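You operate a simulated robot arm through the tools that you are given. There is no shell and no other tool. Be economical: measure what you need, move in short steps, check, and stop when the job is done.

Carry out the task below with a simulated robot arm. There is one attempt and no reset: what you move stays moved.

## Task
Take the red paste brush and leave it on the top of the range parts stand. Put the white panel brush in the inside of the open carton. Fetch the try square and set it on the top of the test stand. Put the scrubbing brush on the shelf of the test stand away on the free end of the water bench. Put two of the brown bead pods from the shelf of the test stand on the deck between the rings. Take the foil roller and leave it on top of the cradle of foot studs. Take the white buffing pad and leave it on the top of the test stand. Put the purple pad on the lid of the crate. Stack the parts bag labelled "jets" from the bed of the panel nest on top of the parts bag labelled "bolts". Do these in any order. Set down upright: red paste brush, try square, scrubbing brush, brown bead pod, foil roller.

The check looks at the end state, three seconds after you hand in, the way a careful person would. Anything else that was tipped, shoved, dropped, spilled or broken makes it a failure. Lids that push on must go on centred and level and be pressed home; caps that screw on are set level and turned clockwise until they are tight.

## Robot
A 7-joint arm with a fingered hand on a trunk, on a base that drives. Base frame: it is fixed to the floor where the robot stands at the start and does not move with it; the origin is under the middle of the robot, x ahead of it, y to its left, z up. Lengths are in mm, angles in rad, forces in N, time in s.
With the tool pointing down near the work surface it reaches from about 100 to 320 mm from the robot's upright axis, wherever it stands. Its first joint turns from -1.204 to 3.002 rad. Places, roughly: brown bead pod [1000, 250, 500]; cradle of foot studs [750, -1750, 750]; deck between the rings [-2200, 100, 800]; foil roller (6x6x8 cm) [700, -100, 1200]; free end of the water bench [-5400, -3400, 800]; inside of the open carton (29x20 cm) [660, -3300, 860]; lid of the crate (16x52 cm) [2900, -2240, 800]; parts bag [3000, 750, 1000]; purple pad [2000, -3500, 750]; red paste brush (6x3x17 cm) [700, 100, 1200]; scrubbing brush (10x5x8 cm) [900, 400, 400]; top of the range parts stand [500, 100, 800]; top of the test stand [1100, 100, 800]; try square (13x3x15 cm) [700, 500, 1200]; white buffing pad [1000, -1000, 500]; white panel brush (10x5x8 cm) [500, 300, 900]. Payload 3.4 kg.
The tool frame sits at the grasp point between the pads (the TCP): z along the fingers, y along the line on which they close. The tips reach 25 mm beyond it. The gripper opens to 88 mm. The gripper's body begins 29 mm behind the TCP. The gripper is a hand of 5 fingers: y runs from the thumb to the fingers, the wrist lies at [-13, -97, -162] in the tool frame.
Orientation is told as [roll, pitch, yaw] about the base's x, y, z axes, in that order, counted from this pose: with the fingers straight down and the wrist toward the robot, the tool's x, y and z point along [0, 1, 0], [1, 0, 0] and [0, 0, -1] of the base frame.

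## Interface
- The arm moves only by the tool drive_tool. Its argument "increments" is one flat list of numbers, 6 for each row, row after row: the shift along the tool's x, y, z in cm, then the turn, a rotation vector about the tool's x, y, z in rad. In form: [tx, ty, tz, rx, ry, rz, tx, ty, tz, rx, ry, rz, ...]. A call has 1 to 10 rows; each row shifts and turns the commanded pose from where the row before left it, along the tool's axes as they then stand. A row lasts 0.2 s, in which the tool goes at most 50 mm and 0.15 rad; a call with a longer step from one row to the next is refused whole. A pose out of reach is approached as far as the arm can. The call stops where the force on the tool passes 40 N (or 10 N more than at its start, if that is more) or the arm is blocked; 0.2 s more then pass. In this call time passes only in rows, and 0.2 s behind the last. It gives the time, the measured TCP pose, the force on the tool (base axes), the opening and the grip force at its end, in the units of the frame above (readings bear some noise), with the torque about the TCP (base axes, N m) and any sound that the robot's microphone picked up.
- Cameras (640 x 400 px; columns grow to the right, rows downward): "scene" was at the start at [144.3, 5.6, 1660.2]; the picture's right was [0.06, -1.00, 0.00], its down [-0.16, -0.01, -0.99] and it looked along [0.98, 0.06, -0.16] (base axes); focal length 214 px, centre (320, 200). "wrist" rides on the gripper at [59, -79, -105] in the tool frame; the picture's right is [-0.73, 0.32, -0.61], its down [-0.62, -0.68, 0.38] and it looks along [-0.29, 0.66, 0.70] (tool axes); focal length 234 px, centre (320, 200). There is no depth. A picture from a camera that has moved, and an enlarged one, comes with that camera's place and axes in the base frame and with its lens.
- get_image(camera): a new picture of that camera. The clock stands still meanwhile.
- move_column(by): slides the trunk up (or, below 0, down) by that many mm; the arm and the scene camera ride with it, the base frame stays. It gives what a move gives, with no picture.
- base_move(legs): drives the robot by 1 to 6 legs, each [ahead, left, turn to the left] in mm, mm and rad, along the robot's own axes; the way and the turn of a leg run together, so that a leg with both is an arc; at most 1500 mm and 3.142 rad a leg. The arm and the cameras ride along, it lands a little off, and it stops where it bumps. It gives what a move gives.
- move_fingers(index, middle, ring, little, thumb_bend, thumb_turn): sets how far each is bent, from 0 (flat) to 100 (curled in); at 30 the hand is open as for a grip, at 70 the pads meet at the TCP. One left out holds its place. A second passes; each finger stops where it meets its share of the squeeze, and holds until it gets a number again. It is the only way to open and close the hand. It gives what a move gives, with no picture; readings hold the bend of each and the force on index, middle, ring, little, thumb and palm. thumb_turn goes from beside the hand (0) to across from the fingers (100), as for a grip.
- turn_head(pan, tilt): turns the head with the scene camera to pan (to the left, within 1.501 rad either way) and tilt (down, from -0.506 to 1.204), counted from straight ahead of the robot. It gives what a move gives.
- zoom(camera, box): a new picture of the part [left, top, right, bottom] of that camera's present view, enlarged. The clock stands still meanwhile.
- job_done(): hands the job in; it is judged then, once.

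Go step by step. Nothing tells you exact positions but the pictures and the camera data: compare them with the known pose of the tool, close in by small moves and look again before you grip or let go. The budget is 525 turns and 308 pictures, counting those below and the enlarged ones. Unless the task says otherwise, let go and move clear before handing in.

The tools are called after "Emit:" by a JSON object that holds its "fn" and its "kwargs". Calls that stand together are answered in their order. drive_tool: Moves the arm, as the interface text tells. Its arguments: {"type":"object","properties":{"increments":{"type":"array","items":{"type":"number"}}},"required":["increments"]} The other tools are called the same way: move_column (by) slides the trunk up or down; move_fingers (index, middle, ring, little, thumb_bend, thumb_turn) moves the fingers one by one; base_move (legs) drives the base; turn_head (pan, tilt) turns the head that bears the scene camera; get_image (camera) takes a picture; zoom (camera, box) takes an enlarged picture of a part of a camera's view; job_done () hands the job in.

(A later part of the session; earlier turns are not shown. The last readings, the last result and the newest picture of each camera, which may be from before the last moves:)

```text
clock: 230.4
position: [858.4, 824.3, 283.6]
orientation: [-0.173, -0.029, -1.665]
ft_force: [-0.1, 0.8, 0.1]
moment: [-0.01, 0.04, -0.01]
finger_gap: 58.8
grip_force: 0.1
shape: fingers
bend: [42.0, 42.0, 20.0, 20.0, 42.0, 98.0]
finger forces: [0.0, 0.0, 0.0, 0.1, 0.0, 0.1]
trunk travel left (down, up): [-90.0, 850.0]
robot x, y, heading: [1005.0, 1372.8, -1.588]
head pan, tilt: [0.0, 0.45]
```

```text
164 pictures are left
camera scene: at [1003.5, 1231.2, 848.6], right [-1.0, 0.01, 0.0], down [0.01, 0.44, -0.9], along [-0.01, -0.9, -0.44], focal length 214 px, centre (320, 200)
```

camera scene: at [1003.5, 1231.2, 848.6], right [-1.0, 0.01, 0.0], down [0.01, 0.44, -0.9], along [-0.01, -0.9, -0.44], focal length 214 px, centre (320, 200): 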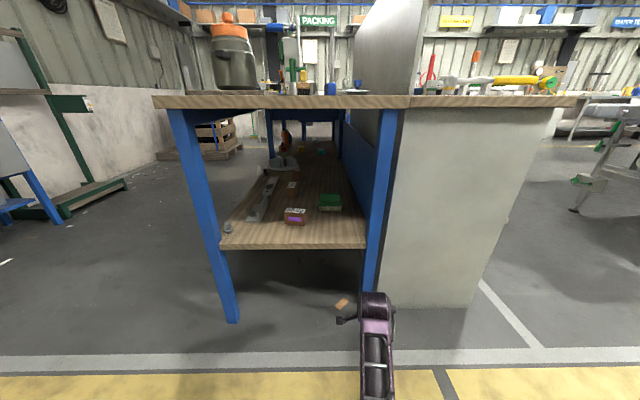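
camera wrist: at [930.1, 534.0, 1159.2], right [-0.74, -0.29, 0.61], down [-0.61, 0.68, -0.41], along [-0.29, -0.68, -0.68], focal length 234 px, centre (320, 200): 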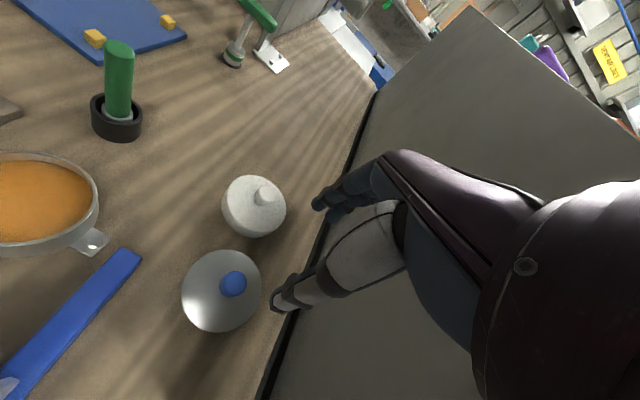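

Emit:
{"fn": "base_move", "kwargs": {"legs": [[-150, 0, 0]]}}

Emit:
{"fn": "drive_tool", "kwargs": {"increments": [0, 4, 0, 0, 0.06, 0, 0, 4, 0, 0, 0.06, 0, 0, 4, -1, 0, 0.06, 0, 0, 3, -2, 0, 0, 0]}}

Emit:
{"fn": "drive_tool", "kwargs": {"increments": [2, 1, -4, 0, 0, -0.05, 2, 1, -4, 0, 0, -0.05, 2, 0, -4, 0, 0, 0, 1, 0, -4, 0, 0, 0, 1, 0, -4, 0, 0, 0]}}

Emit:
{"fn": "get_image", "kwargs": {"camera": "scene"}}

```text
clock: 231.8
position: [861.5, 973.5, 283.0]
orientation: [-0.173, -0.026, -1.664]
ft_force: [0.6, 1.0, 0.3]
moment: [0.0, -0.04, 0.02]
finger_gap: 58.9
grip_force: 0.1
shape: fingers
bend: [42.0, 42.0, 20.0, 20.0, 42.0, 98.0]
finger forces: [0.0, 0.1, 0.0, 0.0, 0.0, 0.0]
trunk travel left (down, up): [-90.0, 850.0]
robot x, y, heading: [1006.9, 1524.8, -1.582]
head pan, tilt: [0.0, 0.45]
```

```text
clock: 232.8
position: [847.9, 825.8, 317.3]
orientation: [0.009, -0.029, -1.664]
ft_force: [-0.1, 0.4, 0.3]
moment: [-0.02, -0.01, 0.0]
finger_gap: 59.1
grip_force: 0.1
shape: fingers
bend: [42.0, 42.0, 20.0, 20.0, 42.0, 98.0]
finger forces: [0.0, 0.1, 0.0, 0.0, 0.1, 0.0]
trunk travel left (down, up): [-90.0, 850.0]
robot x, y, heading: [1007.4, 1525.4, -1.586]
head pan, tilt: [0.0, 0.45]
```

```text
clock: 234.0
position: [925.8, 810.0, 518.3]
orientation: [0.006, -0.026, -1.565]
ft_force: [0.2, -0.5, 0.2]
moment: [0.0, 0.01, -0.05]
finger_gap: 58.8
grip_force: 0.2
shape: fingers
bend: [42.0, 42.0, 20.0, 20.0, 42.0, 98.0]
finger forces: [0.0, 0.0, 0.0, 0.1, 0.0, 0.1]
trunk travel left (down, up): [-90.0, 850.0]
robot x, y, heading: [1008.5, 1527.1, -1.585]
head pan, tilt: [0.0, 0.45]
```

```text
163 pictures are left
camera scene: at [1005.8, 1381.6, 848.5], right [-1.0, 0.01, 0.0], down [0.01, 0.44, -0.9], along [-0.01, -0.9, -0.44], focal length 214 px, centre (320, 200)
```

scene: 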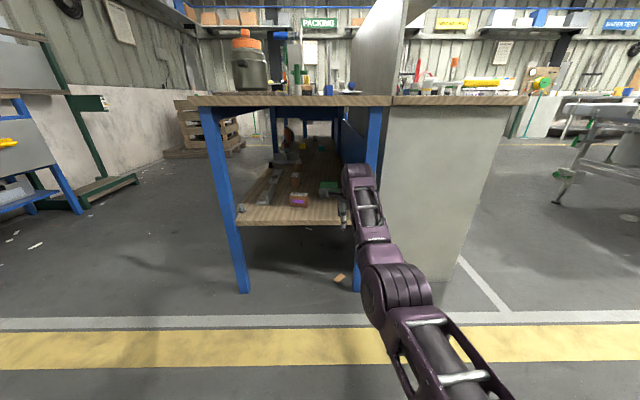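

The arm reaches 700+ mm extended. I'll drive it in under the top, first 300 mm.

Emit:
{"fn": "base_move", "kwargs": {"legs": [[300, 24, 0]]}}

Emit:
{"fn": "get_image", "kwargs": {"camera": "wrist"}}

Emit:
{"fn": "get_image", "kwargs": {"camera": "scene"}}

```text
clock: 236.0
position: [944.9, 511.6, 519.3]
orientation: [0.007, -0.029, -1.566]
ft_force: [0.5, -0.3, -0.1]
moment: [0.01, 0.04, 0.02]
finger_gap: 59.0
grip_force: 0.0
shape: fingers
bend: [42.0, 42.0, 20.0, 20.0, 42.0, 98.0]
finger forces: [0.1, 0.0, 0.0, 0.0, 0.0, 0.1]
trunk travel left (down, up): [-90.0, 850.0]
robot x, y, heading: [1023.8, 1225.0, -1.583]
head pan, tilt: [0.0, 0.45]
```

```text
162 pictures are left
camera wrist: at [1002.8, 595.1, 620.9], right [-0.73, -0.31, 0.61], down [-0.63, 0.67, -0.41], along [-0.28, -0.68, -0.68], focal length 234 px, centre (320, 200)
```

wrist: 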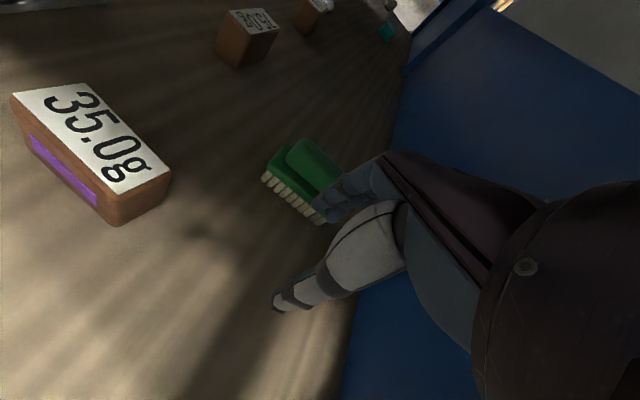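

```text
161 pictures are left
camera scene: at [1025.6, 1084.5, 848.5], right [-1.0, 0.01, 0.0], down [0.01, 0.44, -0.9], along [-0.01, -0.9, -0.44], focal length 214 px, centre (320, 200)
```

scene: 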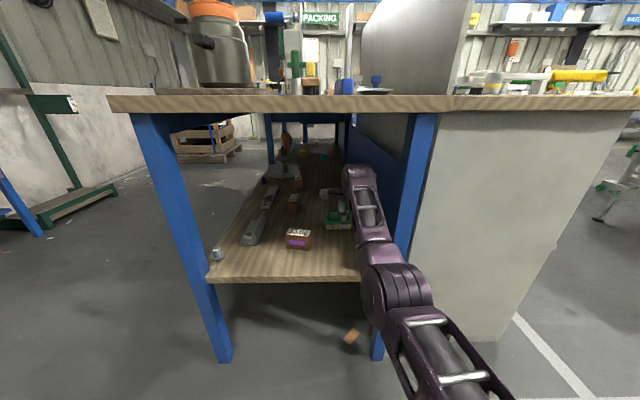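

Brush centre ≈(958,400), long axis near x. Open the hand and advance 108 mm.

Emit:
{"fn": "move_fingers", "kwargs": {"index": 28, "middle": 28, "ring": 28, "little": 28, "thumb_bend": 28}}

Emit:
{"fn": "base_move", "kwargs": {"legs": [[108, 12, 0]]}}

Emit:
{"fn": "drive_tool", "kwargs": {"increments": [0, 0, 0, 0, 0, 0.14]}}

Emit:
{"fn": "get_image", "kwargs": {"camera": "wrist"}}

Emit:
{"fn": "zoom", "kwargs": {"camera": "scene", "box": [260, 120, 460, 320]}}

```text
clock: 237.0
position: [944.9, 512.4, 518.8]
orientation: [0.007, -0.027, -1.565]
ft_force: [0.1, 0.2, -0.3]
moment: [0.01, -0.01, -0.04]
finger_gap: 88.3
grip_force: 0.1
shape: fingers
bend: [28.0, 28.0, 28.0, 28.0, 28.0, 98.0]
finger forces: [0.0, 0.0, 0.1, 0.0, 0.0, 0.0]
trunk travel left (down, up): [-90.0, 850.0]
robot x, y, heading: [1028.0, 1224.0, -1.59]
head pan, tilt: [0.0, 0.45]
```

```text
clock: 238.2
position: [955.3, 402.1, 518.7]
orientation: [0.006, -0.027, -1.563]
ft_force: [0.0, -0.6, -0.4]
moment: [-0.01, -0.02, 0.02]
finger_gap: 88.1
grip_force: 0.1
shape: fingers
bend: [28.0, 28.0, 28.0, 28.0, 28.0, 98.0]
finger forces: [0.1, 0.0, 0.0, 0.0, 0.0, 0.0]
trunk travel left (down, up): [-90.0, 850.0]
robot x, y, heading: [1039.0, 1113.0, -1.587]
head pan, tilt: [0.0, 0.45]
```

```text
clock: 238.6
position: [956.4, 402.7, 518.3]
orientation: [0.009, -0.026, -1.705]
ft_force: [-0.2, -0.2, 0.3]
moment: [-0.01, 0.02, 0.01]
finger_gap: 88.3
grip_force: 0.1
shape: fingers
bend: [28.0, 28.0, 28.0, 28.0, 28.0, 98.0]
finger forces: [0.1, 0.0, 0.0, 0.1, 0.0, 0.1]
trunk travel left (down, up): [-90.0, 850.0]
robot x, y, heading: [1032.3, 1116.1, -1.587]
head pan, tilt: [0.0, 0.45]
```

```text
160 pictures are left
camera wrist: at [1024.4, 476.4, 621.2], right [-0.77, -0.21, 0.61], down [-0.52, 0.75, -0.41], along [-0.37, -0.63, -0.68], focal length 234 px, centre (320, 200)
```

wrist: 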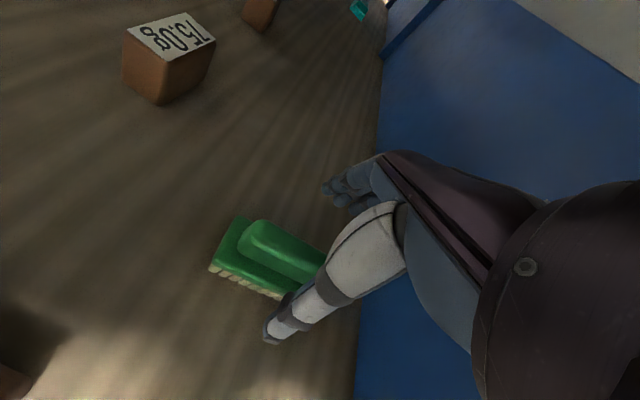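

```text
2.00 times, centred on (360, 220) of scene
camera zoom: at [1036.2, 974.9, 848.5], right [-1.0, 0.01, 0.0], down [0.01, 0.44, -0.9], along [-0.01, -0.9, -0.44], focal length 429 px, centre (240, 160)
```

zoom: 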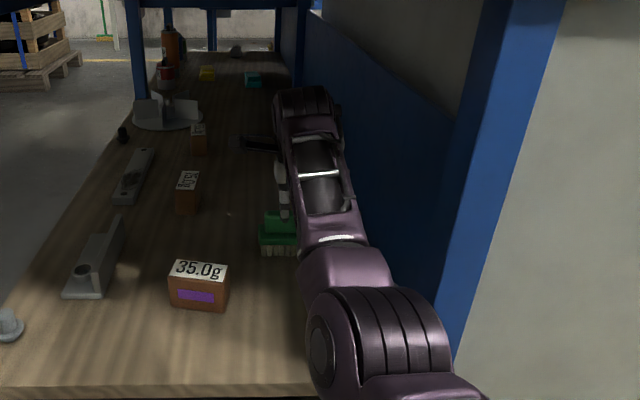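

Emit:
{"fn": "drive_tool", "kwargs": {"increments": [-0.5, 0.6, 0, 0, 0, -0.145, 0, 0, 3, 0, 0, 0, 0, 0, 2, 0, 0, 0]}}

Emit:
{"fn": "get_image", "kwargs": {"camera": "wrist"}}

```text
clock: 239.4
position: [950.7, 395.1, 468.8]
orientation: [0.003, -0.029, -1.558]
ft_force: [0.1, -0.2, -0.2]
moment: [0.03, 0.0, -0.01]
finger_gap: 88.3
grip_force: 0.1
shape: fingers
bend: [28.0, 28.0, 28.0, 28.0, 28.0, 98.0]
finger forces: [0.0, 0.0, 0.0, 0.0, 0.0, 0.0]
trunk travel left (down, up): [-90.0, 850.0]
robot x, y, heading: [1032.1, 1119.0, -1.582]
head pan, tilt: [0.0, 0.45]
```

```text
158 pictures are left
camera wrist: at [1008.0, 478.8, 570.6], right [-0.73, -0.32, 0.61], down [-0.63, 0.66, -0.41], along [-0.28, -0.68, -0.68], focal length 234 px, centre (320, 200)
```

wrist: 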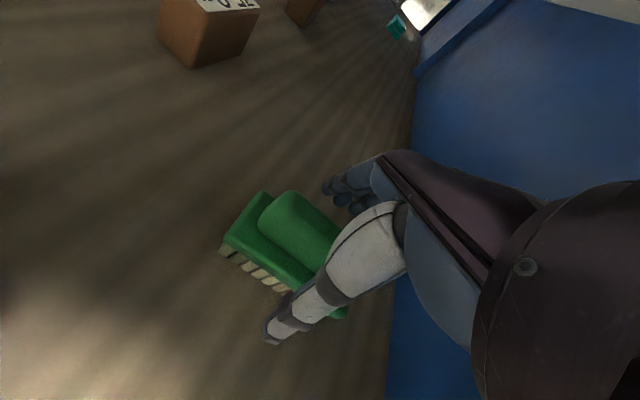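

Emit:
{"fn": "drive_tool", "kwargs": {"increments": [0.5, 0, 1.2, 0, 0, 0]}}

Emit:
{"fn": "move_fingers", "kwargs": {"index": 72, "middle": 72, "ring": 72, "little": 72, "thumb_bend": 72}}

Emit:
{"fn": "drive_tool", "kwargs": {"increments": [0, 0, -2, 0, 0, 0, 0, 0, -3, 0, 0, 0]}}

Emit:
{"fn": "get_image", "kwargs": {"camera": "wrist"}}

```text
clock: 239.8
position: [955.2, 394.7, 457.7]
orientation: [0.006, -0.027, -1.56]
ft_force: [0.3, 0.6, 0.2]
moment: [0.0, 0.0, 0.0]
finger_gap: 88.3
grip_force: 0.1
shape: fingers
bend: [28.0, 28.0, 28.0, 28.0, 28.0, 98.0]
finger forces: [0.0, 0.1, 0.1, 0.0, 0.0, 0.0]
trunk travel left (down, up): [-90.0, 850.0]
robot x, y, heading: [1035.0, 1117.0, -1.583]
head pan, tilt: [0.0, 0.45]
```

```text
clock: 240.8
position: [957.0, 394.8, 457.2]
orientation: [0.004, -0.028, -1.559]
ft_force: [0.1, -1.0, 0.3]
moment: [0.02, 0.07, 0.06]
finger_gap: 38.5
grip_force: 18.2
shape: fingers
bend: [59.0, 64.0, 71.0, 72.0, 47.0, 93.0]
finger forces: [7.0, 5.0, 6.9, 0.0, 16.0, 0.0]
trunk travel left (down, up): [-90.0, 850.0]
robot x, y, heading: [1039.6, 1118.8, -1.583]
head pan, tilt: [0.0, 0.45]
```

```text
clock: 241.4
position: [955.3, 397.6, 506.3]
orientation: [0.006, -0.026, -1.558]
ft_force: [-0.7, 1.0, -0.3]
moment: [-0.01, -0.02, -0.01]
finger_gap: 38.6
grip_force: 16.2
shape: fingers
bend: [59.0, 64.0, 71.0, 72.0, 47.0, 93.0]
finger forces: [7.8, 5.0, 3.7, 0.0, 15.7, 0.0]
trunk travel left (down, up): [-90.0, 850.0]
robot x, y, heading: [1035.9, 1116.0, -1.586]
head pan, tilt: [0.0, 0.45]
```

```text
157 pictures are left
camera wrist: at [1012.6, 480.6, 608.6], right [-0.73, -0.32, 0.61], down [-0.63, 0.66, -0.41], along [-0.28, -0.68, -0.68], focal length 234 px, centre (320, 200)
```

wrist: 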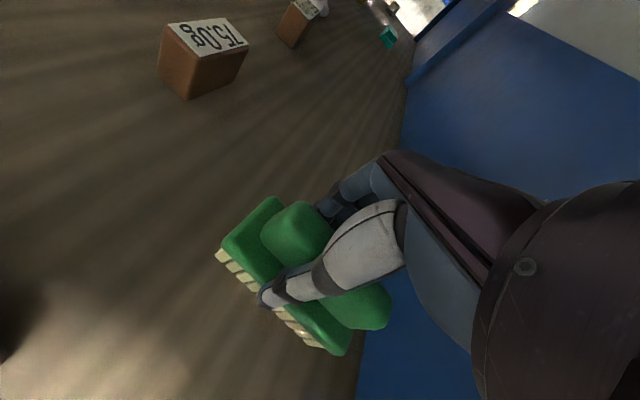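

Brush is firmly and level in the grip. Back out, raise the trunk, turn toward -x and look for the way to the water bench.

Emit:
{"fn": "base_move", "kwargs": {"legs": [[-460, 0, 0]]}}

Emit:
{"fn": "move_column", "kwargs": {"by": 400}}

Emit:
{"fn": "move_column", "kwargs": {"by": 200}}

Emit:
{"fn": "base_move", "kwargs": {"legs": [[0, 0, -1.55]]}}

Emit:
{"fn": "turn_head", "kwargs": {"pan": 0.5, "tilt": 0.25}}

Emit:
{"fn": "get_image", "kwargs": {"camera": "scene"}}

```text
clock: 244.2
position: [960.9, 859.3, 504.5]
orientation: [0.006, -0.027, -1.561]
ft_force: [-0.4, 0.8, -1.1]
moment: [0.0, 0.0, -0.01]
finger_gap: 38.1
grip_force: 16.0
shape: fingers
bend: [59.0, 64.0, 71.0, 72.0, 47.0, 93.0]
finger forces: [7.8, 5.0, 3.7, 0.0, 15.6, 0.0]
trunk travel left (down, up): [-90.0, 850.0]
robot x, y, heading: [1045.1, 1576.4, -1.586]
head pan, tilt: [0.0, 0.45]
```

```text
clock: 248.0
position: [961.0, 859.2, 906.5]
orientation: [0.005, -0.027, -1.56]
ft_force: [0.4, 0.8, -0.4]
moment: [0.0, 0.0, 0.01]
finger_gap: 38.3
grip_force: 16.5
shape: fingers
bend: [59.0, 64.0, 71.0, 72.0, 47.0, 93.0]
finger forces: [7.8, 4.9, 3.7, 0.0, 15.6, 0.0]
trunk travel left (down, up): [-490.0, 450.0]
robot x, y, heading: [1044.6, 1576.8, -1.584]
head pan, tilt: [0.0, 0.45]
```

```text
clock: 250.2
position: [962.1, 858.6, 1106.1]
orientation: [0.005, -0.028, -1.561]
ft_force: [0.1, 0.4, -0.1]
moment: [-0.01, -0.03, 0.01]
finger_gap: 38.6
grip_force: 16.6
shape: fingers
bend: [59.0, 64.0, 71.0, 72.0, 47.0, 93.0]
finger forces: [7.8, 5.0, 3.7, 0.1, 15.7, 0.0]
trunk travel left (down, up): [-690.0, 250.0]
robot x, y, heading: [1046.3, 1580.8, -1.584]
head pan, tilt: [0.0, 0.45]
```

```text
clock: 254.4
position: [321.7, 1646.4, 1106.1]
orientation: [0.006, -0.027, -3.11]
ft_force: [0.0, 0.4, -1.1]
moment: [0.02, 0.03, 0.04]
finger_gap: 37.9
grip_force: 14.9
shape: fingers
bend: [60.0, 65.0, 71.0, 72.0, 47.0, 93.0]
finger forces: [7.2, 4.8, 3.5, 0.1, 14.8, 0.0]
trunk travel left (down, up): [-690.0, 250.0]
robot x, y, heading: [1042.1, 1579.8, -3.137]
head pan, tilt: [0.0, 0.45]
```

```text
clock: 255.3
position: [320.9, 1647.8, 1106.0]
orientation: [0.005, -0.027, -3.111]
ft_force: [0.6, 0.5, -1.2]
moment: [0.0, 0.02, -0.04]
finger_gap: 38.1
grip_force: 15.4
shape: fingers
bend: [60.0, 65.0, 71.0, 72.0, 47.0, 93.0]
finger forces: [7.2, 5.0, 3.5, 0.0, 14.7, 0.1]
trunk travel left (down, up): [-690.0, 250.0]
robot x, y, heading: [1039.9, 1580.7, -3.139]
head pan, tilt: [0.499, 0.25]
```

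```text
156 pictures are left
camera scene: at [912.6, 1533.8, 1467.1], right [-0.48, 0.88, 0.0], down [0.22, 0.12, -0.97], along [-0.85, -0.47, -0.25], focal length 214 px, centre (320, 200)
```

scene: 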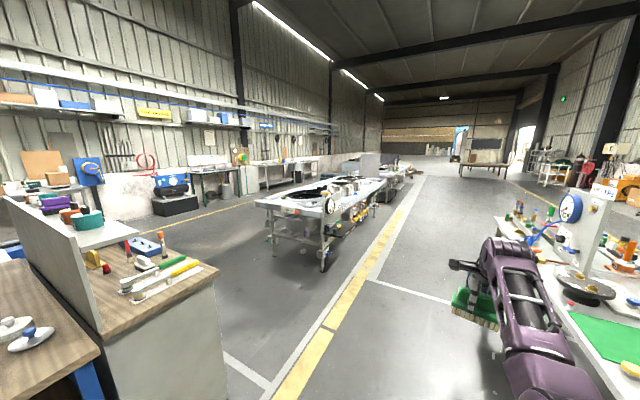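

The water bench is at the far left wall. Route: along to x≈-280, turn to -y, drive down to y≈-2200, then along -x.

Emit:
{"fn": "base_move", "kwargs": {"legs": [[1320, 0, 0], [0, 0, 1.567]]}}

Emit:
{"fn": "turn_head", "kwargs": {"pan": 0.0, "tilt": 0.3}}

Emit:
{"fn": "get_image", "kwargs": {"camera": "scene"}}

```text
clock: 265.8
position: [-345.0, 848.1, 1106.9]
orientation: [0.004, -0.029, -1.537]
ft_force: [-0.4, 0.7, -1.3]
moment: [0.0, 0.02, 0.02]
finger_gap: 37.5
grip_force: 14.4
shape: fingers
bend: [60.0, 65.0, 71.0, 72.0, 47.0, 93.0]
finger forces: [6.7, 4.7, 3.3, 0.0, 13.9, 0.0]
trunk travel left (down, up): [-690.0, 250.0]
robot x, y, heading: [-280.8, 1572.4, -1.564]
head pan, tilt: [0.499, 0.25]
```

```text
clock: 266.7
position: [-345.4, 849.0, 1106.8]
orientation: [0.005, -0.026, -1.537]
ft_force: [0.1, -0.6, -0.7]
moment: [-0.03, 0.03, 0.01]
finger_gap: 37.5
grip_force: 14.1
shape: fingers
bend: [60.0, 65.0, 71.0, 72.0, 47.0, 93.0]
finger forces: [6.8, 4.7, 3.3, 0.0, 13.9, 0.0]
trunk travel left (down, up): [-690.0, 250.0]
robot x, y, heading: [-283.4, 1566.5, -1.562]
head pan, tilt: [0.0, 0.3]
```

```text
155 pictures are left
camera scene: at [-276.8, 1426.5, 1462.4], right [-1.0, -0.01, 0.0], down [0.0, 0.3, -0.96], along [0.01, -0.96, -0.3], focal length 214 px, centre (320, 200)
```

scene: 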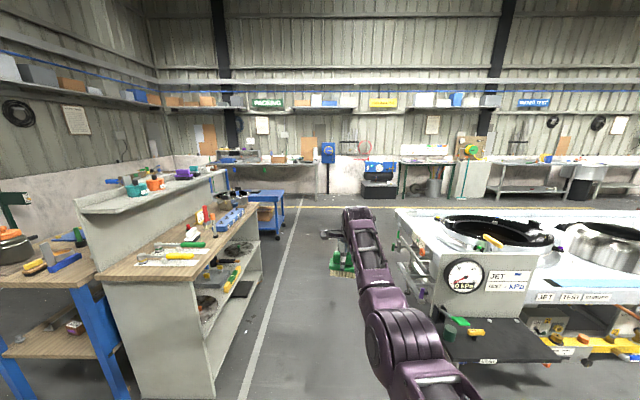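

Emit:
{"fn": "move_fingers", "kwargs": {"index": 82, "middle": 82, "ring": 80, "thumb_bend": 82}}

Emit:
{"fn": "base_move", "kwargs": {"legs": [[1200, 0, 0], [1200, 0, 0], [1170, 0, 0], [0, 0, -1.571]]}}

Emit:
{"fn": "get_image", "kwargs": {"camera": "scene"}}

```text
clock: 267.7
position: [-345.8, 848.3, 1106.2]
orientation: [0.005, -0.027, -1.538]
ft_force: [-0.6, 0.5, -0.9]
moment: [-0.03, 0.02, 0.0]
finger_gap: 38.4
grip_force: 22.9
shape: fingers
bend: [72.0, 73.0, 79.0, 72.0, 44.0, 93.0]
finger forces: [9.7, 8.8, 3.7, 0.1, 23.3, 0.1]
trunk travel left (down, up): [-690.0, 250.0]
robot x, y, heading: [-279.8, 1572.6, -1.565]
head pan, tilt: [0.0, 0.3]
```

```text
clock: 288.8
position: [-949.3, -1938.6, 1106.4]
orientation: [0.004, -0.028, -3.092]
ft_force: [-0.4, 0.3, -1.4]
moment: [0.01, 0.0, 0.03]
finger_gap: 37.7
grip_force: 21.9
shape: fingers
bend: [73.0, 73.0, 79.0, 72.0, 44.0, 93.0]
finger forces: [9.3, 8.7, 3.4, 0.0, 22.4, 0.1]
trunk travel left (down, up): [-690.0, 250.0]
robot x, y, heading: [-226.7, -1991.6, -3.125]
head pan, tilt: [0.0, 0.3]
```

```text
154 pictures are left
camera scene: at [-368.3, -1997.2, 1462.4], right [-0.02, 1.0, 0.0], down [0.3, 0.01, -0.96], along [-0.95, -0.02, -0.3], focal length 214 px, centre (320, 200)
```

scene: 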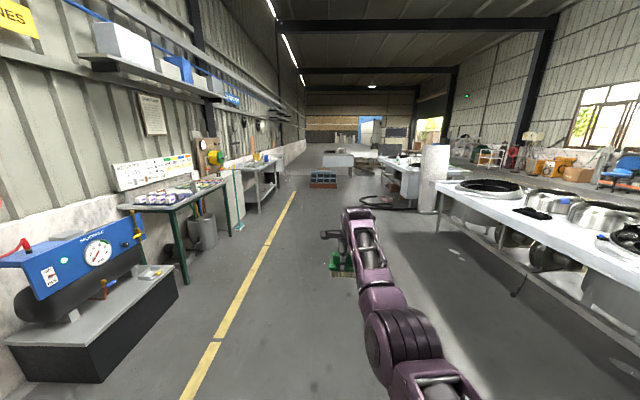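

Emit:
{"fn": "base_move", "kwargs": {"legs": [[1460, 0, 0], [1460, 0, 0], [1460, 0, 0], [0, 0, 1.0]]}}

Emit:
{"fn": "get_image", "kwargs": {"camera": "scene"}}

```text
clock: 312.2
position: [-5036.0, -2664.6, 1106.0]
orientation: [0.005, -0.028, -2.099]
ft_force: [-0.5, 0.4, -1.1]
moment: [-0.02, 0.0, -0.01]
finger_gap: 37.3
grip_force: 21.2
shape: fingers
bend: [73.0, 73.0, 79.0, 72.0, 44.0, 93.0]
finger forces: [9.1, 8.5, 3.3, 0.0, 22.0, 0.0]
trunk travel left (down, up): [-690.0, 250.0]
robot x, y, heading: [-4594.3, -2092.9, -2.123]
head pan, tilt: [0.0, 0.3]
```

```text
153 pictures are left
camera scene: at [-4669.6, -2211.4, 1462.4], right [-0.85, 0.52, 0.0], down [0.16, 0.25, -0.96], along [-0.5, -0.81, -0.3], focal length 214 px, centre (320, 200)
```

scene: 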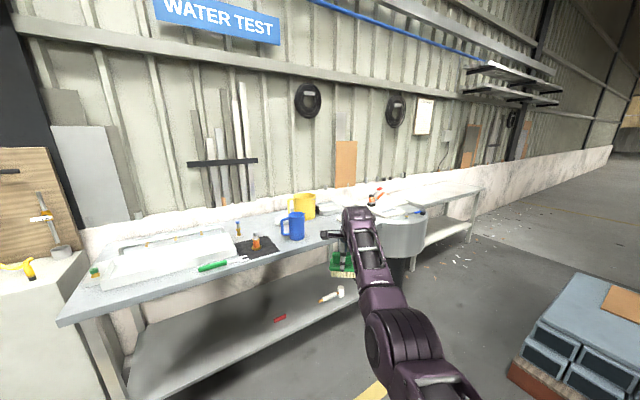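

Emit:
{"fn": "zoom", "kwargs": {"camera": "scene", "box": [230, 160, 500, 310]}}

```text
2.37 times, centred on (365, 235) of scene
camera zoom: at [-4669.6, -2211.4, 1462.4], right [-0.85, 0.52, 0.0], down [0.16, 0.25, -0.96], along [-0.5, -0.81, -0.3], focal length 508 px, centre (213, 117)
```

zoom: 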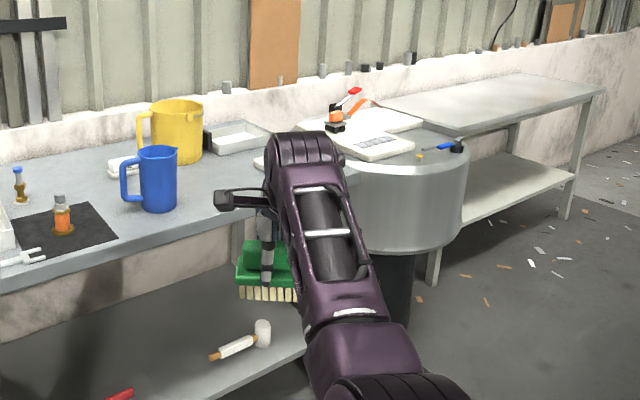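

The free spot is right of the blue jug, around (-5440,-3290). Turn square to the bench and strafe over.

Emit:
{"fn": "base_move", "kwargs": {"legs": [[0, 0, 0.553], [0, -780, 0], [200, 0, 0]]}}

Emit:
{"fn": "turn_head", "kwargs": {"pan": 0.2, "tilt": 0.5}}

Emit:
{"fn": "get_image", "kwargs": {"camera": "scene"}}

```text
clock: 319.2
position: [-5446.2, -3013.3, 1105.5]
orientation: [0.004, -0.028, -1.543]
ft_force: [-0.5, -0.1, -1.1]
moment: [-0.02, 0.02, 0.01]
finger_gap: 37.4
grip_force: 21.2
shape: fingers
bend: [73.0, 73.0, 79.0, 72.0, 45.0, 93.0]
finger forces: [9.0, 8.5, 3.3, 0.1, 21.6, 0.0]
trunk travel left (down, up): [-690.0, 250.0]
robot x, y, heading: [-5378.4, -2288.3, -1.566]
head pan, tilt: [0.0, 0.3]
```

```text
clock: 319.9
position: [-5446.1, -3012.7, 1106.1]
orientation: [0.004, -0.03, -1.542]
ft_force: [0.5, -1.1, -0.5]
moment: [-0.02, -0.01, -0.05]
finger_gap: 37.1
grip_force: 21.1
shape: fingers
bend: [73.0, 73.0, 79.0, 72.0, 45.0, 93.0]
finger forces: [9.1, 8.4, 3.2, 0.0, 21.7, 0.0]
trunk travel left (down, up): [-690.0, 250.0]
robot x, y, heading: [-5375.1, -2290.1, -1.567]
head pan, tilt: [0.201, 0.499]
```

```text
151 pictures are left
camera scene: at [-5356.8, -2430.7, 1444.1], right [-0.98, -0.2, 0.0], down [-0.1, 0.47, -0.88], along [0.18, -0.86, -0.48], focal length 214 px, centre (320, 200)
```

scene: 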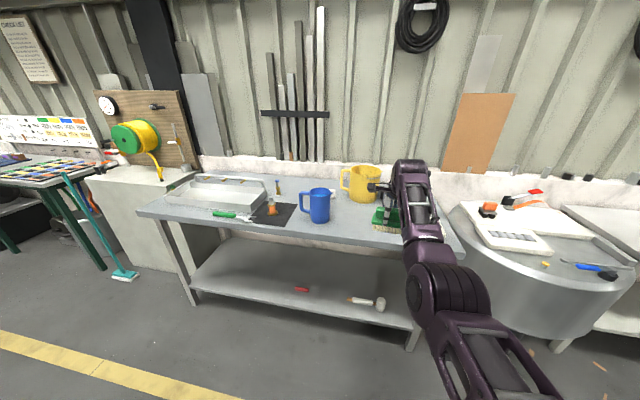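

Free end is x -5230…-5780. Advance 258 mm and lower with the trunk.

Emit:
{"fn": "base_move", "kwargs": {"legs": [[258, 0, 0]]}}

Emit:
{"fn": "move_column", "kwargs": {"by": -170}}

Emit:
{"fn": "get_image", "kwargs": {"camera": "wrist"}}

```text
clock: 321.8
position: [-5442.0, -3270.3, 1105.7]
orientation: [0.007, -0.029, -1.538]
ft_force: [0.0, -0.8, -0.5]
moment: [-0.03, 0.01, -0.01]
finger_gap: 37.5
grip_force: 21.7
shape: fingers
bend: [73.0, 73.0, 79.0, 72.0, 45.0, 93.0]
finger forces: [9.1, 8.5, 3.3, 0.0, 21.7, 0.0]
trunk travel left (down, up): [-690.0, 250.0]
robot x, y, heading: [-5373.3, -2549.4, -1.562]
head pan, tilt: [0.201, 0.499]
```

```text
clock: 323.7
position: [-5442.4, -3269.9, 936.4]
orientation: [0.006, -0.027, -1.541]
ft_force: [-0.3, 0.3, -1.1]
moment: [-0.03, -0.02, 0.01]
finger_gap: 37.2
grip_force: 21.8
shape: fingers
bend: [73.0, 73.0, 79.0, 72.0, 45.0, 93.0]
finger forces: [9.0, 8.5, 3.2, 0.1, 21.6, 0.1]
trunk travel left (down, up): [-520.0, 420.0]
robot x, y, heading: [-5376.5, -2547.8, -1.564]
head pan, tilt: [0.201, 0.499]
```

```text
150 pictures are left
camera wrist: at [-5387.1, -3185.4, 1038.7], right [-0.72, -0.33, 0.61], down [-0.64, 0.65, -0.41], along [-0.27, -0.68, -0.68], focal length 234 px, centre (320, 200)
```

wrist: 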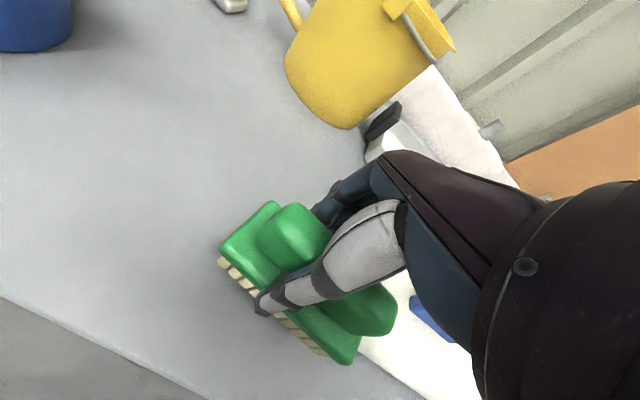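

Emit:
{"fn": "drive_tool", "kwargs": {"increments": [2, 0, 1.2, 0, 0, 0, 0, 0, 1.2, 0, 0, 0]}}

Emit:
{"fn": "drive_tool", "kwargs": {"increments": [0, 0, 0.6, 0, 0, 0]}}

Emit:
{"fn": "drive_tool", "kwargs": {"increments": [0, 0, 0.5, 0, 0, 0]}}

Emit:
{"fn": "drive_tool", "kwargs": {"increments": [0, 0, 0.5, 0, 0, 0]}}

```text
clock: 324.3
position: [-5424.0, -3270.3, 912.2]
orientation: [0.006, -0.028, -1.538]
ft_force: [-0.1, -0.8, -0.9]
moment: [0.01, -0.03, 0.01]
finger_gap: 37.3
grip_force: 21.3
shape: fingers
bend: [73.0, 73.0, 79.0, 72.0, 45.0, 93.0]
finger forces: [9.0, 8.5, 3.3, 0.0, 21.6, 0.1]
trunk travel left (down, up): [-520.0, 420.0]
robot x, y, heading: [-5376.7, -2549.5, -1.563]
head pan, tilt: [0.201, 0.499]
```

```text
clock: 324.7
position: [-5422.4, -3269.6, 908.0]
orientation: [0.005, -0.028, -1.539]
ft_force: [0.6, 0.3, 1.5]
moment: [0.07, -0.09, -0.01]
finger_gap: 37.3
grip_force: 21.0
shape: fingers
bend: [73.0, 73.0, 79.0, 72.0, 45.0, 93.0]
finger forces: [9.2, 8.6, 3.2, 0.1, 22.0, 0.0]
trunk travel left (down, up): [-520.0, 420.0]
robot x, y, heading: [-5375.8, -2550.1, -1.566]
head pan, tilt: [0.201, 0.499]
```

```text
clock: 325.1
position: [-5423.5, -3271.1, 904.8]
orientation: [0.006, -0.035, -1.54]
ft_force: [-1.4, -2.0, 11.4]
moment: [0.28, -0.12, 0.08]
finger_gap: 37.2
grip_force: 22.7
shape: fingers
bend: [73.0, 73.0, 79.0, 72.0, 45.0, 93.0]
finger forces: [9.9, 9.3, 3.9, 0.0, 22.4, 0.0]
trunk travel left (down, up): [-520.0, 420.0]
robot x, y, heading: [-5373.0, -2547.1, -1.567]
head pan, tilt: [0.201, 0.499]
```

```text
clock: 325.5
position: [-5421.5, -3268.3, 901.3]
orientation: [0.006, -0.035, -1.539]
ft_force: [-0.9, -2.6, 22.5]
moment: [0.72, -0.16, 0.02]
finger_gap: 37.7
grip_force: 22.8
shape: fingers
bend: [73.0, 74.0, 79.0, 72.0, 44.0, 92.0]
finger forces: [9.2, 8.7, 4.1, 0.0, 23.4, 0.1]
trunk travel left (down, up): [-520.0, 420.0]
robot x, y, heading: [-5375.7, -2552.3, -1.562]
head pan, tilt: [0.201, 0.499]
```

On the bench. Release and rise.

Emit:
{"fn": "move_fingers", "kwargs": {"index": 40, "middle": 40, "ring": 40, "little": 40, "thumb_bend": 30}}

Emit:
{"fn": "move_fingers", "kwargs": {"index": 26, "middle": 26, "ring": 26, "little": 26, "thumb_bend": 26}}

Emit:
{"fn": "move_column", "kwargs": {"by": 200}}

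Emit:
{"fn": "get_image", "kwargs": {"camera": "wrist"}}

```text
clock: 326.5
position: [-5421.8, -3270.5, 896.1]
orientation: [0.003, -0.027, -1.538]
ft_force: [0.2, -0.1, 0.2]
moment: [0.0, 0.02, 0.0]
finger_gap: 74.4
grip_force: 0.0
shape: fingers
bend: [40.0, 40.0, 40.0, 40.0, 30.0, 97.0]
finger forces: [0.0, 0.0, 0.1, 0.1, 0.1, 0.0]
trunk travel left (down, up): [-520.0, 420.0]
robot x, y, heading: [-5376.8, -2547.1, -1.565]
head pan, tilt: [0.201, 0.499]
```

```text
clock: 327.5
position: [-5421.8, -3270.9, 896.3]
orientation: [0.005, -0.028, -1.54]
ft_force: [0.2, -0.4, 0.7]
moment: [0.0, 0.03, 0.02]
finger_gap: 92.1
grip_force: 0.1
shape: fingers
bend: [26.0, 26.0, 26.0, 26.0, 26.0, 97.0]
finger forces: [0.0, 0.1, 0.0, 0.0, 0.0, 0.0]
trunk travel left (down, up): [-520.0, 420.0]
robot x, y, heading: [-5376.4, -2547.2, -1.567]
head pan, tilt: [0.201, 0.499]
```

```text
clock: 329.7
position: [-5421.7, -3270.8, 1095.9]
orientation: [0.004, -0.029, -1.54]
ft_force: [0.6, 0.2, 0.6]
moment: [0.0, -0.02, -0.02]
finger_gap: 92.1
grip_force: 0.0
shape: fingers
bend: [26.0, 26.0, 26.0, 26.0, 26.0, 97.0]
finger forces: [0.0, 0.0, 0.1, 0.0, 0.0, 0.0]
trunk travel left (down, up): [-720.0, 220.0]
robot x, y, heading: [-5376.1, -2549.8, -1.565]
head pan, tilt: [0.201, 0.499]
```

```text
149 pictures are left
camera wrist: at [-5366.3, -3186.0, 1198.5], right [-0.72, -0.33, 0.61], down [-0.64, 0.65, -0.41], along [-0.27, -0.68, -0.68], focal length 234 px, centre (320, 200)
```

wrist: 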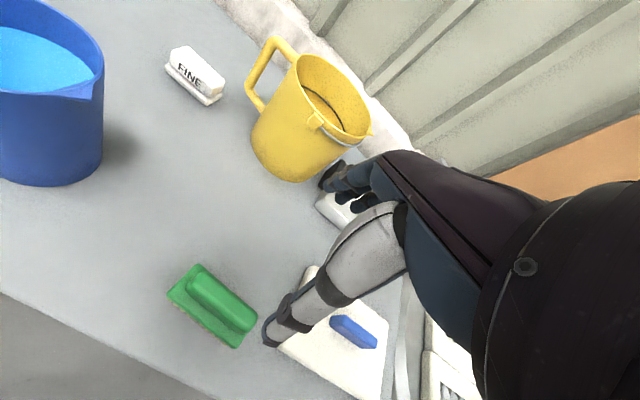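

The scrubbing brush is placed upright on the free end. Now back to the main bench for the white panel brush.

Emit:
{"fn": "base_move", "kwargs": {"legs": [[-500, 0, 0], [0, 0, 1.566], [1300, 0, 0], [1300, 0, 0], [1300, 0, 0], [1050, 0, 0]]}}

Emit:
{"fn": "turn_head", "kwargs": {"pan": 0.5, "tilt": 0.35}}

Emit:
{"fn": "get_image", "kwargs": {"camera": "scene"}}

```text
clock: 359.9
position: [296.7, -2167.3, 1095.9]
orientation: [0.004, -0.028, 0.003]
ft_force: [0.9, -0.4, 0.5]
moment: [0.01, -0.04, -0.02]
finger_gap: 92.3
grip_force: 0.0
shape: fingers
bend: [26.0, 26.0, 26.0, 26.0, 26.0, 97.0]
finger forces: [0.0, 0.0, 0.0, 0.0, 0.1, 0.0]
trunk travel left (down, up): [-720.0, 220.0]
robot x, y, heading: [-424.6, -2100.4, -0.02]
head pan, tilt: [0.201, 0.499]
```

```text
clock: 360.7
position: [296.6, -2167.6, 1096.0]
orientation: [0.004, -0.029, 0.004]
ft_force: [0.0, -1.2, -0.3]
moment: [-0.01, 0.0, 0.02]
finger_gap: 92.8
grip_force: 0.0
shape: fingers
bend: [26.0, 26.0, 26.0, 26.0, 26.0, 97.0]
finger forces: [0.0, 0.0, 0.0, 0.0, 0.1, 0.0]
trunk travel left (down, up): [-720.0, 220.0]
robot x, y, heading: [-425.4, -2100.9, -0.023]
head pan, tilt: [0.499, 0.351]
```

```text
148 pictures are left
camera scene: at [-289.2, -2058.5, 1487.7], right [0.46, -0.89, 0.0], down [-0.31, -0.16, -0.94], along [0.83, 0.43, -0.34], focal length 214 px, centre (320, 200)
```

scene: 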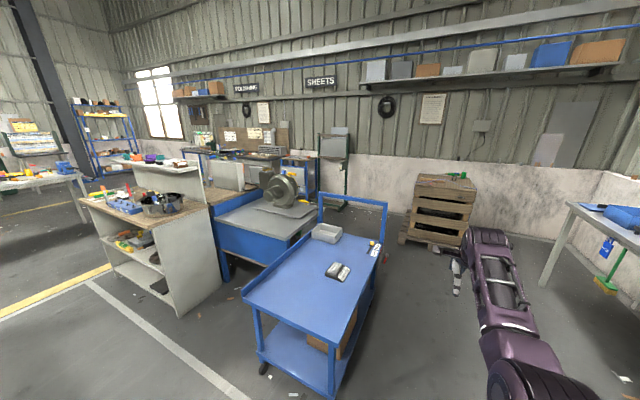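

Emit:
{"fn": "base_move", "kwargs": {"legs": [[0, 0, 0.02], [-60, 1230, 0], [0, 1230, 0]]}}

Emit:
{"fn": "get_image", "kwargs": {"camera": "wrist"}}

```text
clock: 373.0
position: [223.8, 309.4, 1094.7]
orientation: [0.006, -0.028, 0.032]
ft_force: [-0.5, 0.0, 0.0]
moment: [-0.01, -0.05, -0.03]
finger_gap: 92.0
grip_force: 0.0
shape: fingers
bend: [26.0, 26.0, 26.0, 26.0, 26.0, 97.0]
finger forces: [0.0, 0.0, 0.0, 0.0, 0.0, 0.0]
trunk travel left (down, up): [-720.0, 220.0]
robot x, y, heading: [-501.9, 355.5, 0.009]
head pan, tilt: [0.499, 0.351]
```

```text
147 pictures are left
camera wrist: at [139.8, 365.2, 1198.6], right [0.33, -0.72, 0.61], down [-0.65, -0.64, -0.41], along [0.69, -0.26, -0.68], focal length 234 px, centre (320, 200)
```

wrist: 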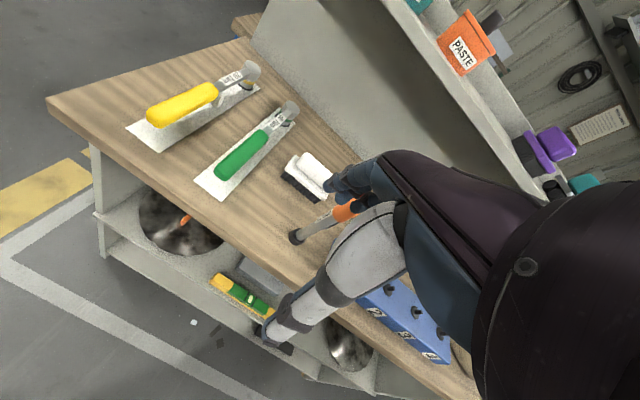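

White panel brush in view near (475,292), long axis along y. Advance 240 mm and look down again.

Emit:
{"fn": "base_move", "kwargs": {"legs": [[245, -12, -0.02]]}}

Emit:
{"fn": "move_column", "kwargs": {"by": -90}}

Emit:
{"fn": "get_image", "kwargs": {"camera": "wrist"}}

Emit:
{"fn": "turn_head", "kwargs": {"pan": -0.05, "tilt": 0.7}}

Emit:
{"fn": "get_image", "kwargs": {"camera": "scene"}}

```text
clock: 374.8
position: [467.0, 279.8, 1096.2]
orientation: [0.007, -0.028, 0.011]
ft_force: [0.7, -0.5, -0.1]
moment: [-0.02, 0.0, -0.03]
finger_gap: 92.1
grip_force: 0.1
shape: fingers
bend: [26.0, 26.0, 26.0, 26.0, 26.0, 97.0]
finger forces: [0.0, 0.0, 0.0, 0.0, 0.0, 0.1]
trunk travel left (down, up): [-720.0, 220.0]
robot x, y, heading: [-252.4, 342.8, -0.016]
head pan, tilt: [0.499, 0.351]
```

```text
clock: 376.1
position: [467.2, 279.7, 1007.3]
orientation: [0.006, -0.028, 0.011]
ft_force: [0.2, -1.2, 0.8]
moment: [0.0, 0.0, 0.0]
finger_gap: 92.2
grip_force: 0.1
shape: fingers
bend: [26.0, 26.0, 26.0, 26.0, 26.0, 97.0]
finger forces: [0.0, 0.1, 0.1, 0.1, 0.1, 0.1]
trunk travel left (down, up): [-630.0, 310.0]
robot x, y, heading: [-255.5, 340.7, -0.015]
head pan, tilt: [0.499, 0.351]
```

```text
146 pictures are left
camera wrist: at [384.1, 338.4, 1108.8], right [0.31, -0.73, 0.61], down [-0.66, -0.63, -0.41], along [0.68, -0.28, -0.68], focal length 234 px, centre (320, 200)
```

wrist: 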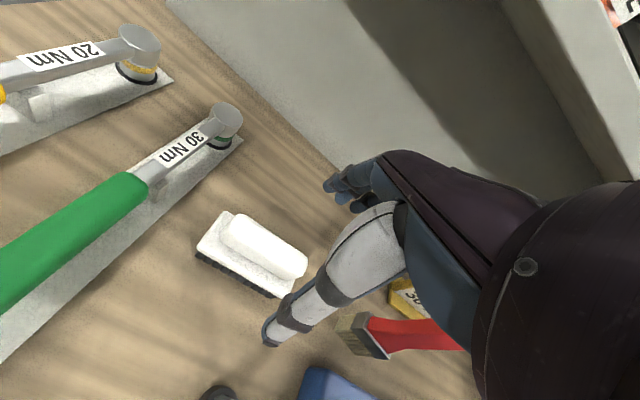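

```text
clock: 377.1
position: [466.2, 281.8, 1006.7]
orientation: [0.006, -0.028, 0.011]
ft_force: [-0.7, -0.2, -0.4]
moment: [-0.02, -0.01, -0.01]
finger_gap: 92.1
grip_force: 0.1
shape: fingers
bend: [26.0, 26.0, 26.0, 26.0, 26.0, 97.0]
finger forces: [0.0, 0.0, 0.1, 0.0, 0.0, 0.0]
trunk travel left (down, up): [-630.0, 310.0]
robot x, y, heading: [-255.4, 344.3, -0.016]
head pan, tilt: [-0.051, 0.7]
```

```text
145 pictures are left
camera scene: at [-118.4, 334.8, 1366.4], right [-0.06, -1.0, 0.0], down [-0.64, 0.04, -0.77], along [0.76, -0.05, -0.64], focal length 214 px, centre (320, 200)
```

scene: 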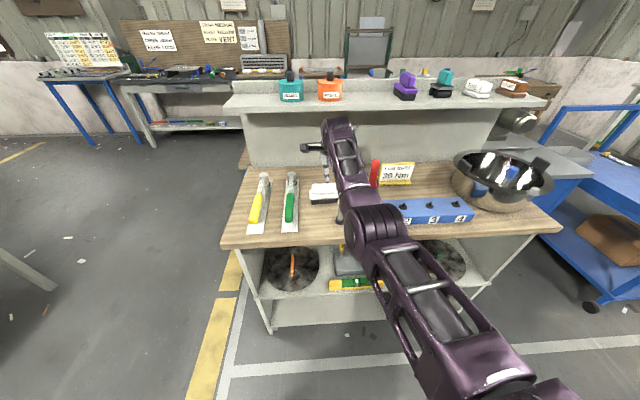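

The low elbow would hit the bench front if I lower the trunk. I'll raise the trunk and lower with the arm instead.

Emit:
{"fn": "move_column", "kwargs": {"by": 310}}

Emit:
{"fn": "drive_tool", "kwargs": {"increments": [0, -1, 4, 0, 0, 0, 0, -1, 4, 0, 0, 0, 0, -1.5, 4, 0, 0, 0, 0, -1.5, 4, 0, 0, 0, 0, -2, 4, 0, 0, 0, 0, -2, 4, 0, 0, 0]}}

Emit:
{"fn": "get_image", "kwargs": {"camera": "scene"}}

```text
clock: 380.1
position: [466.1, 280.0, 1316.5]
orientation: [0.006, -0.028, 0.01]
ft_force: [0.1, -0.6, 0.0]
moment: [-0.03, -0.05, 0.03]
finger_gap: 92.2
grip_force: 0.1
shape: fingers
bend: [26.0, 26.0, 26.0, 26.0, 26.0, 97.0]
finger forces: [0.0, 0.1, 0.0, 0.0, 0.0, 0.0]
trunk travel left (down, up): [-940.0, 0.0]
robot x, y, heading: [-255.2, 338.9, -0.011]
head pan, tilt: [-0.051, 0.7]
```

```text
clock: 381.5
position: [381.8, 278.9, 1075.4]
orientation: [0.005, -0.029, 0.01]
ft_force: [0.2, 0.6, 0.4]
moment: [0.0, -0.05, -0.03]
finger_gap: 92.5
grip_force: 0.0
shape: fingers
bend: [26.0, 26.0, 26.0, 26.0, 26.0, 97.0]
finger forces: [0.0, 0.1, 0.1, 0.0, 0.0, 0.0]
trunk travel left (down, up): [-940.0, 0.0]
robot x, y, heading: [-252.6, 342.5, -0.022]
head pan, tilt: [-0.051, 0.7]
```

```text
144 pictures are left
camera scene: at [-119.2, 334.5, 1676.5], right [-0.07, -1.0, 0.0], down [-0.64, 0.04, -0.77], along [0.76, -0.05, -0.64], focal length 214 px, centre (320, 200)
```

scene: 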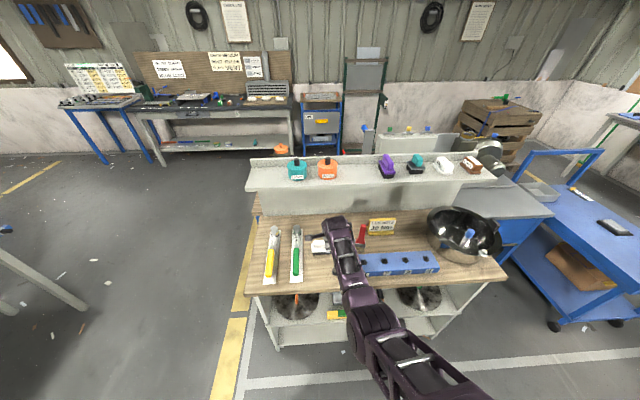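

Emit:
{"fn": "base_move", "kwargs": {"legs": [[95, 10, 0.015]]}}

Emit:
{"fn": "drive_tool", "kwargs": {"increments": [0, 0, 4, 0, 0, 0, 0, 0, 4, 0, 0, 0]}}

Emit:
{"fn": "get_image", "kwargs": {"camera": "wrist"}}

```text
clock: 382.7
position: [476.3, 296.3, 1076.1]
orientation: [0.006, -0.029, 0.025]
ft_force: [-0.4, 0.7, -0.5]
moment: [0.04, -0.01, 0.04]
finger_gap: 92.2
grip_force: 0.2
shape: fingers
bend: [26.0, 26.0, 26.0, 26.0, 26.0, 97.0]
finger forces: [0.0, 0.0, 0.1, 0.1, 0.0, 0.1]
trunk travel left (down, up): [-940.0, 0.0]
robot x, y, heading: [-162.8, 350.2, -0.0]
head pan, tilt: [-0.051, 0.7]
```

```text
clock: 383.3
position: [479.6, 298.4, 994.3]
orientation: [0.006, -0.029, 0.025]
ft_force: [0.3, 1.1, -0.2]
moment: [-0.02, 0.01, 0.01]
finger_gap: 92.4
grip_force: 0.0
shape: fingers
bend: [26.0, 26.0, 26.0, 26.0, 26.0, 97.0]
finger forces: [0.1, 0.0, 0.0, 0.1, 0.0, 0.0]
trunk travel left (down, up): [-940.0, 0.0]
robot x, y, heading: [-160.6, 351.9, -0.0]
head pan, tilt: [-0.051, 0.7]
```

```text
143 pictures are left
camera wrist: at [397.6, 355.4, 1095.8], right [0.32, -0.72, 0.61], down [-0.66, -0.64, -0.4], along [0.68, -0.27, -0.68], focal length 234 px, centre (320, 200)
```

wrist: 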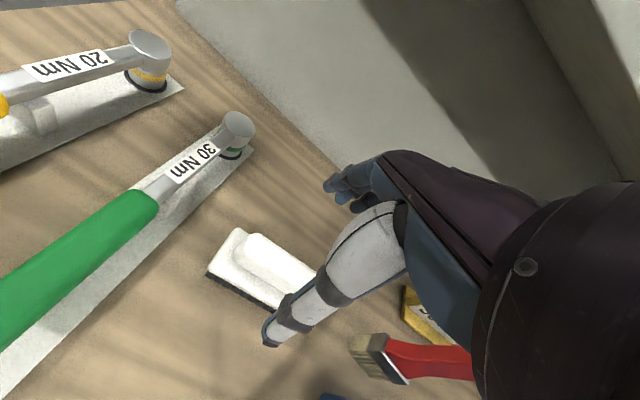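

Emit:
{"fn": "drive_tool", "kwargs": {"increments": [-1, 1.1, 0, 0, 0, -0.1, 0, 0, 3, 0, 0, 0, 0, 0, 3, 0, 0, 0, 0, 0, 2.3, 0, 0, 0]}}

Emit:
{"fn": "get_image", "kwargs": {"camera": "wrist"}}

```text
clock: 384.3
position: [467.5, 286.4, 960.6]
orientation: [0.004, -0.029, 0.124]
ft_force: [0.4, 1.0, 0.2]
moment: [0.03, 0.0, 0.0]
finger_gap: 92.4
grip_force: 0.1
shape: fingers
bend: [26.0, 26.0, 26.0, 26.0, 26.0, 97.0]
finger forces: [0.1, 0.1, 0.0, 0.0, 0.1, 0.0]
out of reach, approached as far as the arm can: row 2, 3, 4
trunk travel left (down, up): [-940.0, 0.0]
robot x, y, heading: [-164.3, 349.1, 0.001]
head pan, tilt: [-0.051, 0.7]
```

```text
142 pictures are left
camera wrist: at [379.2, 335.4, 1062.2], right [0.39, -0.68, 0.61], down [-0.59, -0.7, -0.4], along [0.71, -0.2, -0.68], focal length 234 px, centre (320, 200)
```

wrist: 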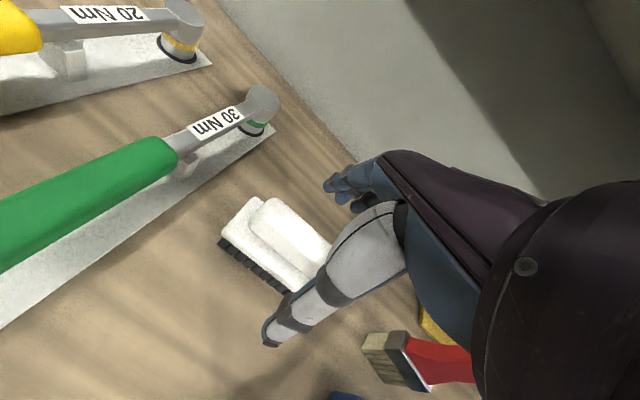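

Out of reach at this height; raise a little, pull back, bring the base 75 mm closer, then descend.

Emit:
{"fn": "drive_tool", "kwargs": {"increments": [0, -2.5, -4, 0, 0, 0, 0, -2.5, -3, 0, 0, 0, 0, -2.5, 0, 0, 0, 0]}}

Emit:
{"fn": "base_move", "kwargs": {"legs": [[78, 0, 0]]}}

Emit:
{"fn": "get_image", "kwargs": {"camera": "wrist"}}

```text
clock: 385.1
position: [474.0, 291.3, 970.6]
orientation: [0.003, -0.027, 0.123]
ft_force: [0.5, 0.0, 0.2]
moment: [0.01, -0.02, 0.0]
finger_gap: 92.5
grip_force: 0.2
shape: fingers
bend: [26.0, 26.0, 26.0, 26.0, 26.0, 97.0]
finger forces: [0.0, 0.1, 0.0, 0.0, 0.0, 0.1]
out of reach, approached as far as the arm can: row 1, 2, 3
trunk travel left (down, up): [-940.0, 0.0]
robot x, y, heading: [-161.1, 349.7, -0.004]
head pan, tilt: [-0.051, 0.7]
```

```text
clock: 386.1
position: [549.2, 289.5, 972.6]
orientation: [0.002, -0.026, 0.127]
ft_force: [-0.7, -0.2, -0.6]
moment: [0.01, 0.0, 0.03]
finger_gap: 92.2
grip_force: 0.0
shape: fingers
bend: [26.0, 26.0, 26.0, 26.0, 26.0, 97.0]
finger forces: [0.1, 0.1, 0.0, 0.0, 0.0, 0.1]
trunk travel left (down, up): [-940.0, 0.0]
robot x, y, heading: [-78.0, 351.6, -0.001]
head pan, tilt: [-0.051, 0.7]
```

```text
141 pictures are left
camera wrist: at [460.5, 339.0, 1073.7], right [0.39, -0.68, 0.61], down [-0.59, -0.7, -0.4], along [0.71, -0.2, -0.68], focal length 234 px, centre (320, 200)
```

wrist: 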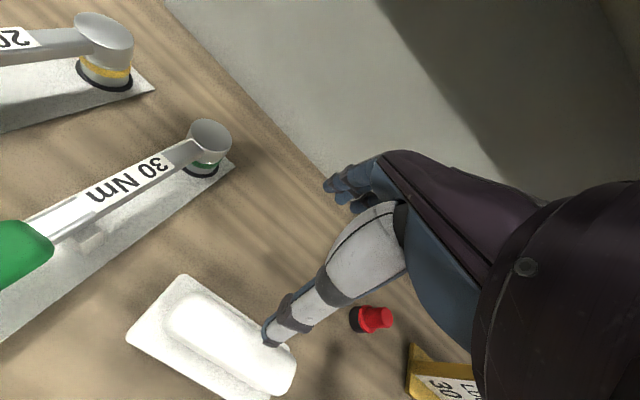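

This flipped-elbow posture can't retract when low. I'll back off and restore the normal elbow posture (extend high, sweep left, retract).

Emit:
{"fn": "base_move", "kwargs": {"legs": [[-500, 0, 0]]}}

Emit:
{"fn": "drive_tool", "kwargs": {"increments": [0, 0, -4, 0, 0, 0.1, 0, 1, -4, 0, 0, 0, 0, 1, -4, 0, 0, 0, 0, 1, -4, 0, 0, 0, 0, 1, -4, 0, 0, 0, 0, 0, -4, 0, 0, 0, 0, 0, -4, 0, 0, 0, 0, 0, -4, 0, 0, 0, 0, 0, -4, 0, 0, 0]}}

Emit:
{"fn": "drive_tool", "kwargs": {"increments": [4, 1, -2, 0, 0, 0, 4, 0, -2, 0, 0, 0, 4, 0, -2, 0, 0, 0, 4, 0, -1, 0, 0, 0, 4, 0, 0, 0, 0, 0, 4, 0, 0, 0, 0, 0, 4, 0, 0, 0, 0, 0, 4, -1, 0, 0, 0, 0]}}

```text
clock: 389.1
position: [50.1, 290.7, 969.4]
orientation: [0.003, -0.027, 0.127]
ft_force: [-0.2, -0.4, 0.0]
moment: [0.01, -0.02, -0.01]
finger_gap: 92.3
grip_force: 0.1
shape: fingers
bend: [26.0, 26.0, 26.0, 26.0, 26.0, 97.0]
finger forces: [0.1, 0.0, 0.0, 0.1, 0.0, 0.0]
trunk travel left (down, up): [-940.0, 0.0]
robot x, y, heading: [-583.1, 353.9, -0.0]
head pan, tilt: [-0.051, 0.7]
```

```text
clock: 391.1
position: [148.7, 303.4, 1307.8]
orientation: [0.005, -0.024, 0.027]
ft_force: [0.2, 0.7, 0.3]
moment: [0.0, 0.0, 0.0]
finger_gap: 92.1
grip_force: 0.0
shape: fingers
bend: [26.0, 26.0, 26.0, 26.0, 26.0, 97.0]
finger forces: [0.0, 0.0, 0.0, 0.1, 0.0, 0.1]
out of reach, approached as far as the arm can: row 1, 2, 3, 4, 6, 7, 8
trunk travel left (down, up): [-940.0, 0.0]
robot x, y, heading: [-584.4, 350.6, 0.003]
head pan, tilt: [-0.051, 0.7]
```

```text
clock: 392.9
position: [79.0, 483.6, 1372.7]
orientation: [0.006, -0.027, 0.026]
ft_force: [-0.2, -1.4, -0.7]
moment: [0.0, 0.03, 0.04]
finger_gap: 92.5
grip_force: 0.0
shape: fingers
bend: [26.0, 26.0, 26.0, 26.0, 26.0, 98.0]
finger forces: [0.0, 0.1, 0.0, 0.0, 0.0, 0.0]
out of reach, approached as far as the arm can: row 1, 2, 3, 4, 5, 6, 7, 8
trunk travel left (down, up): [-940.0, 0.0]
robot x, y, heading: [-584.9, 350.5, 0.003]
head pan, tilt: [-0.051, 0.7]
```

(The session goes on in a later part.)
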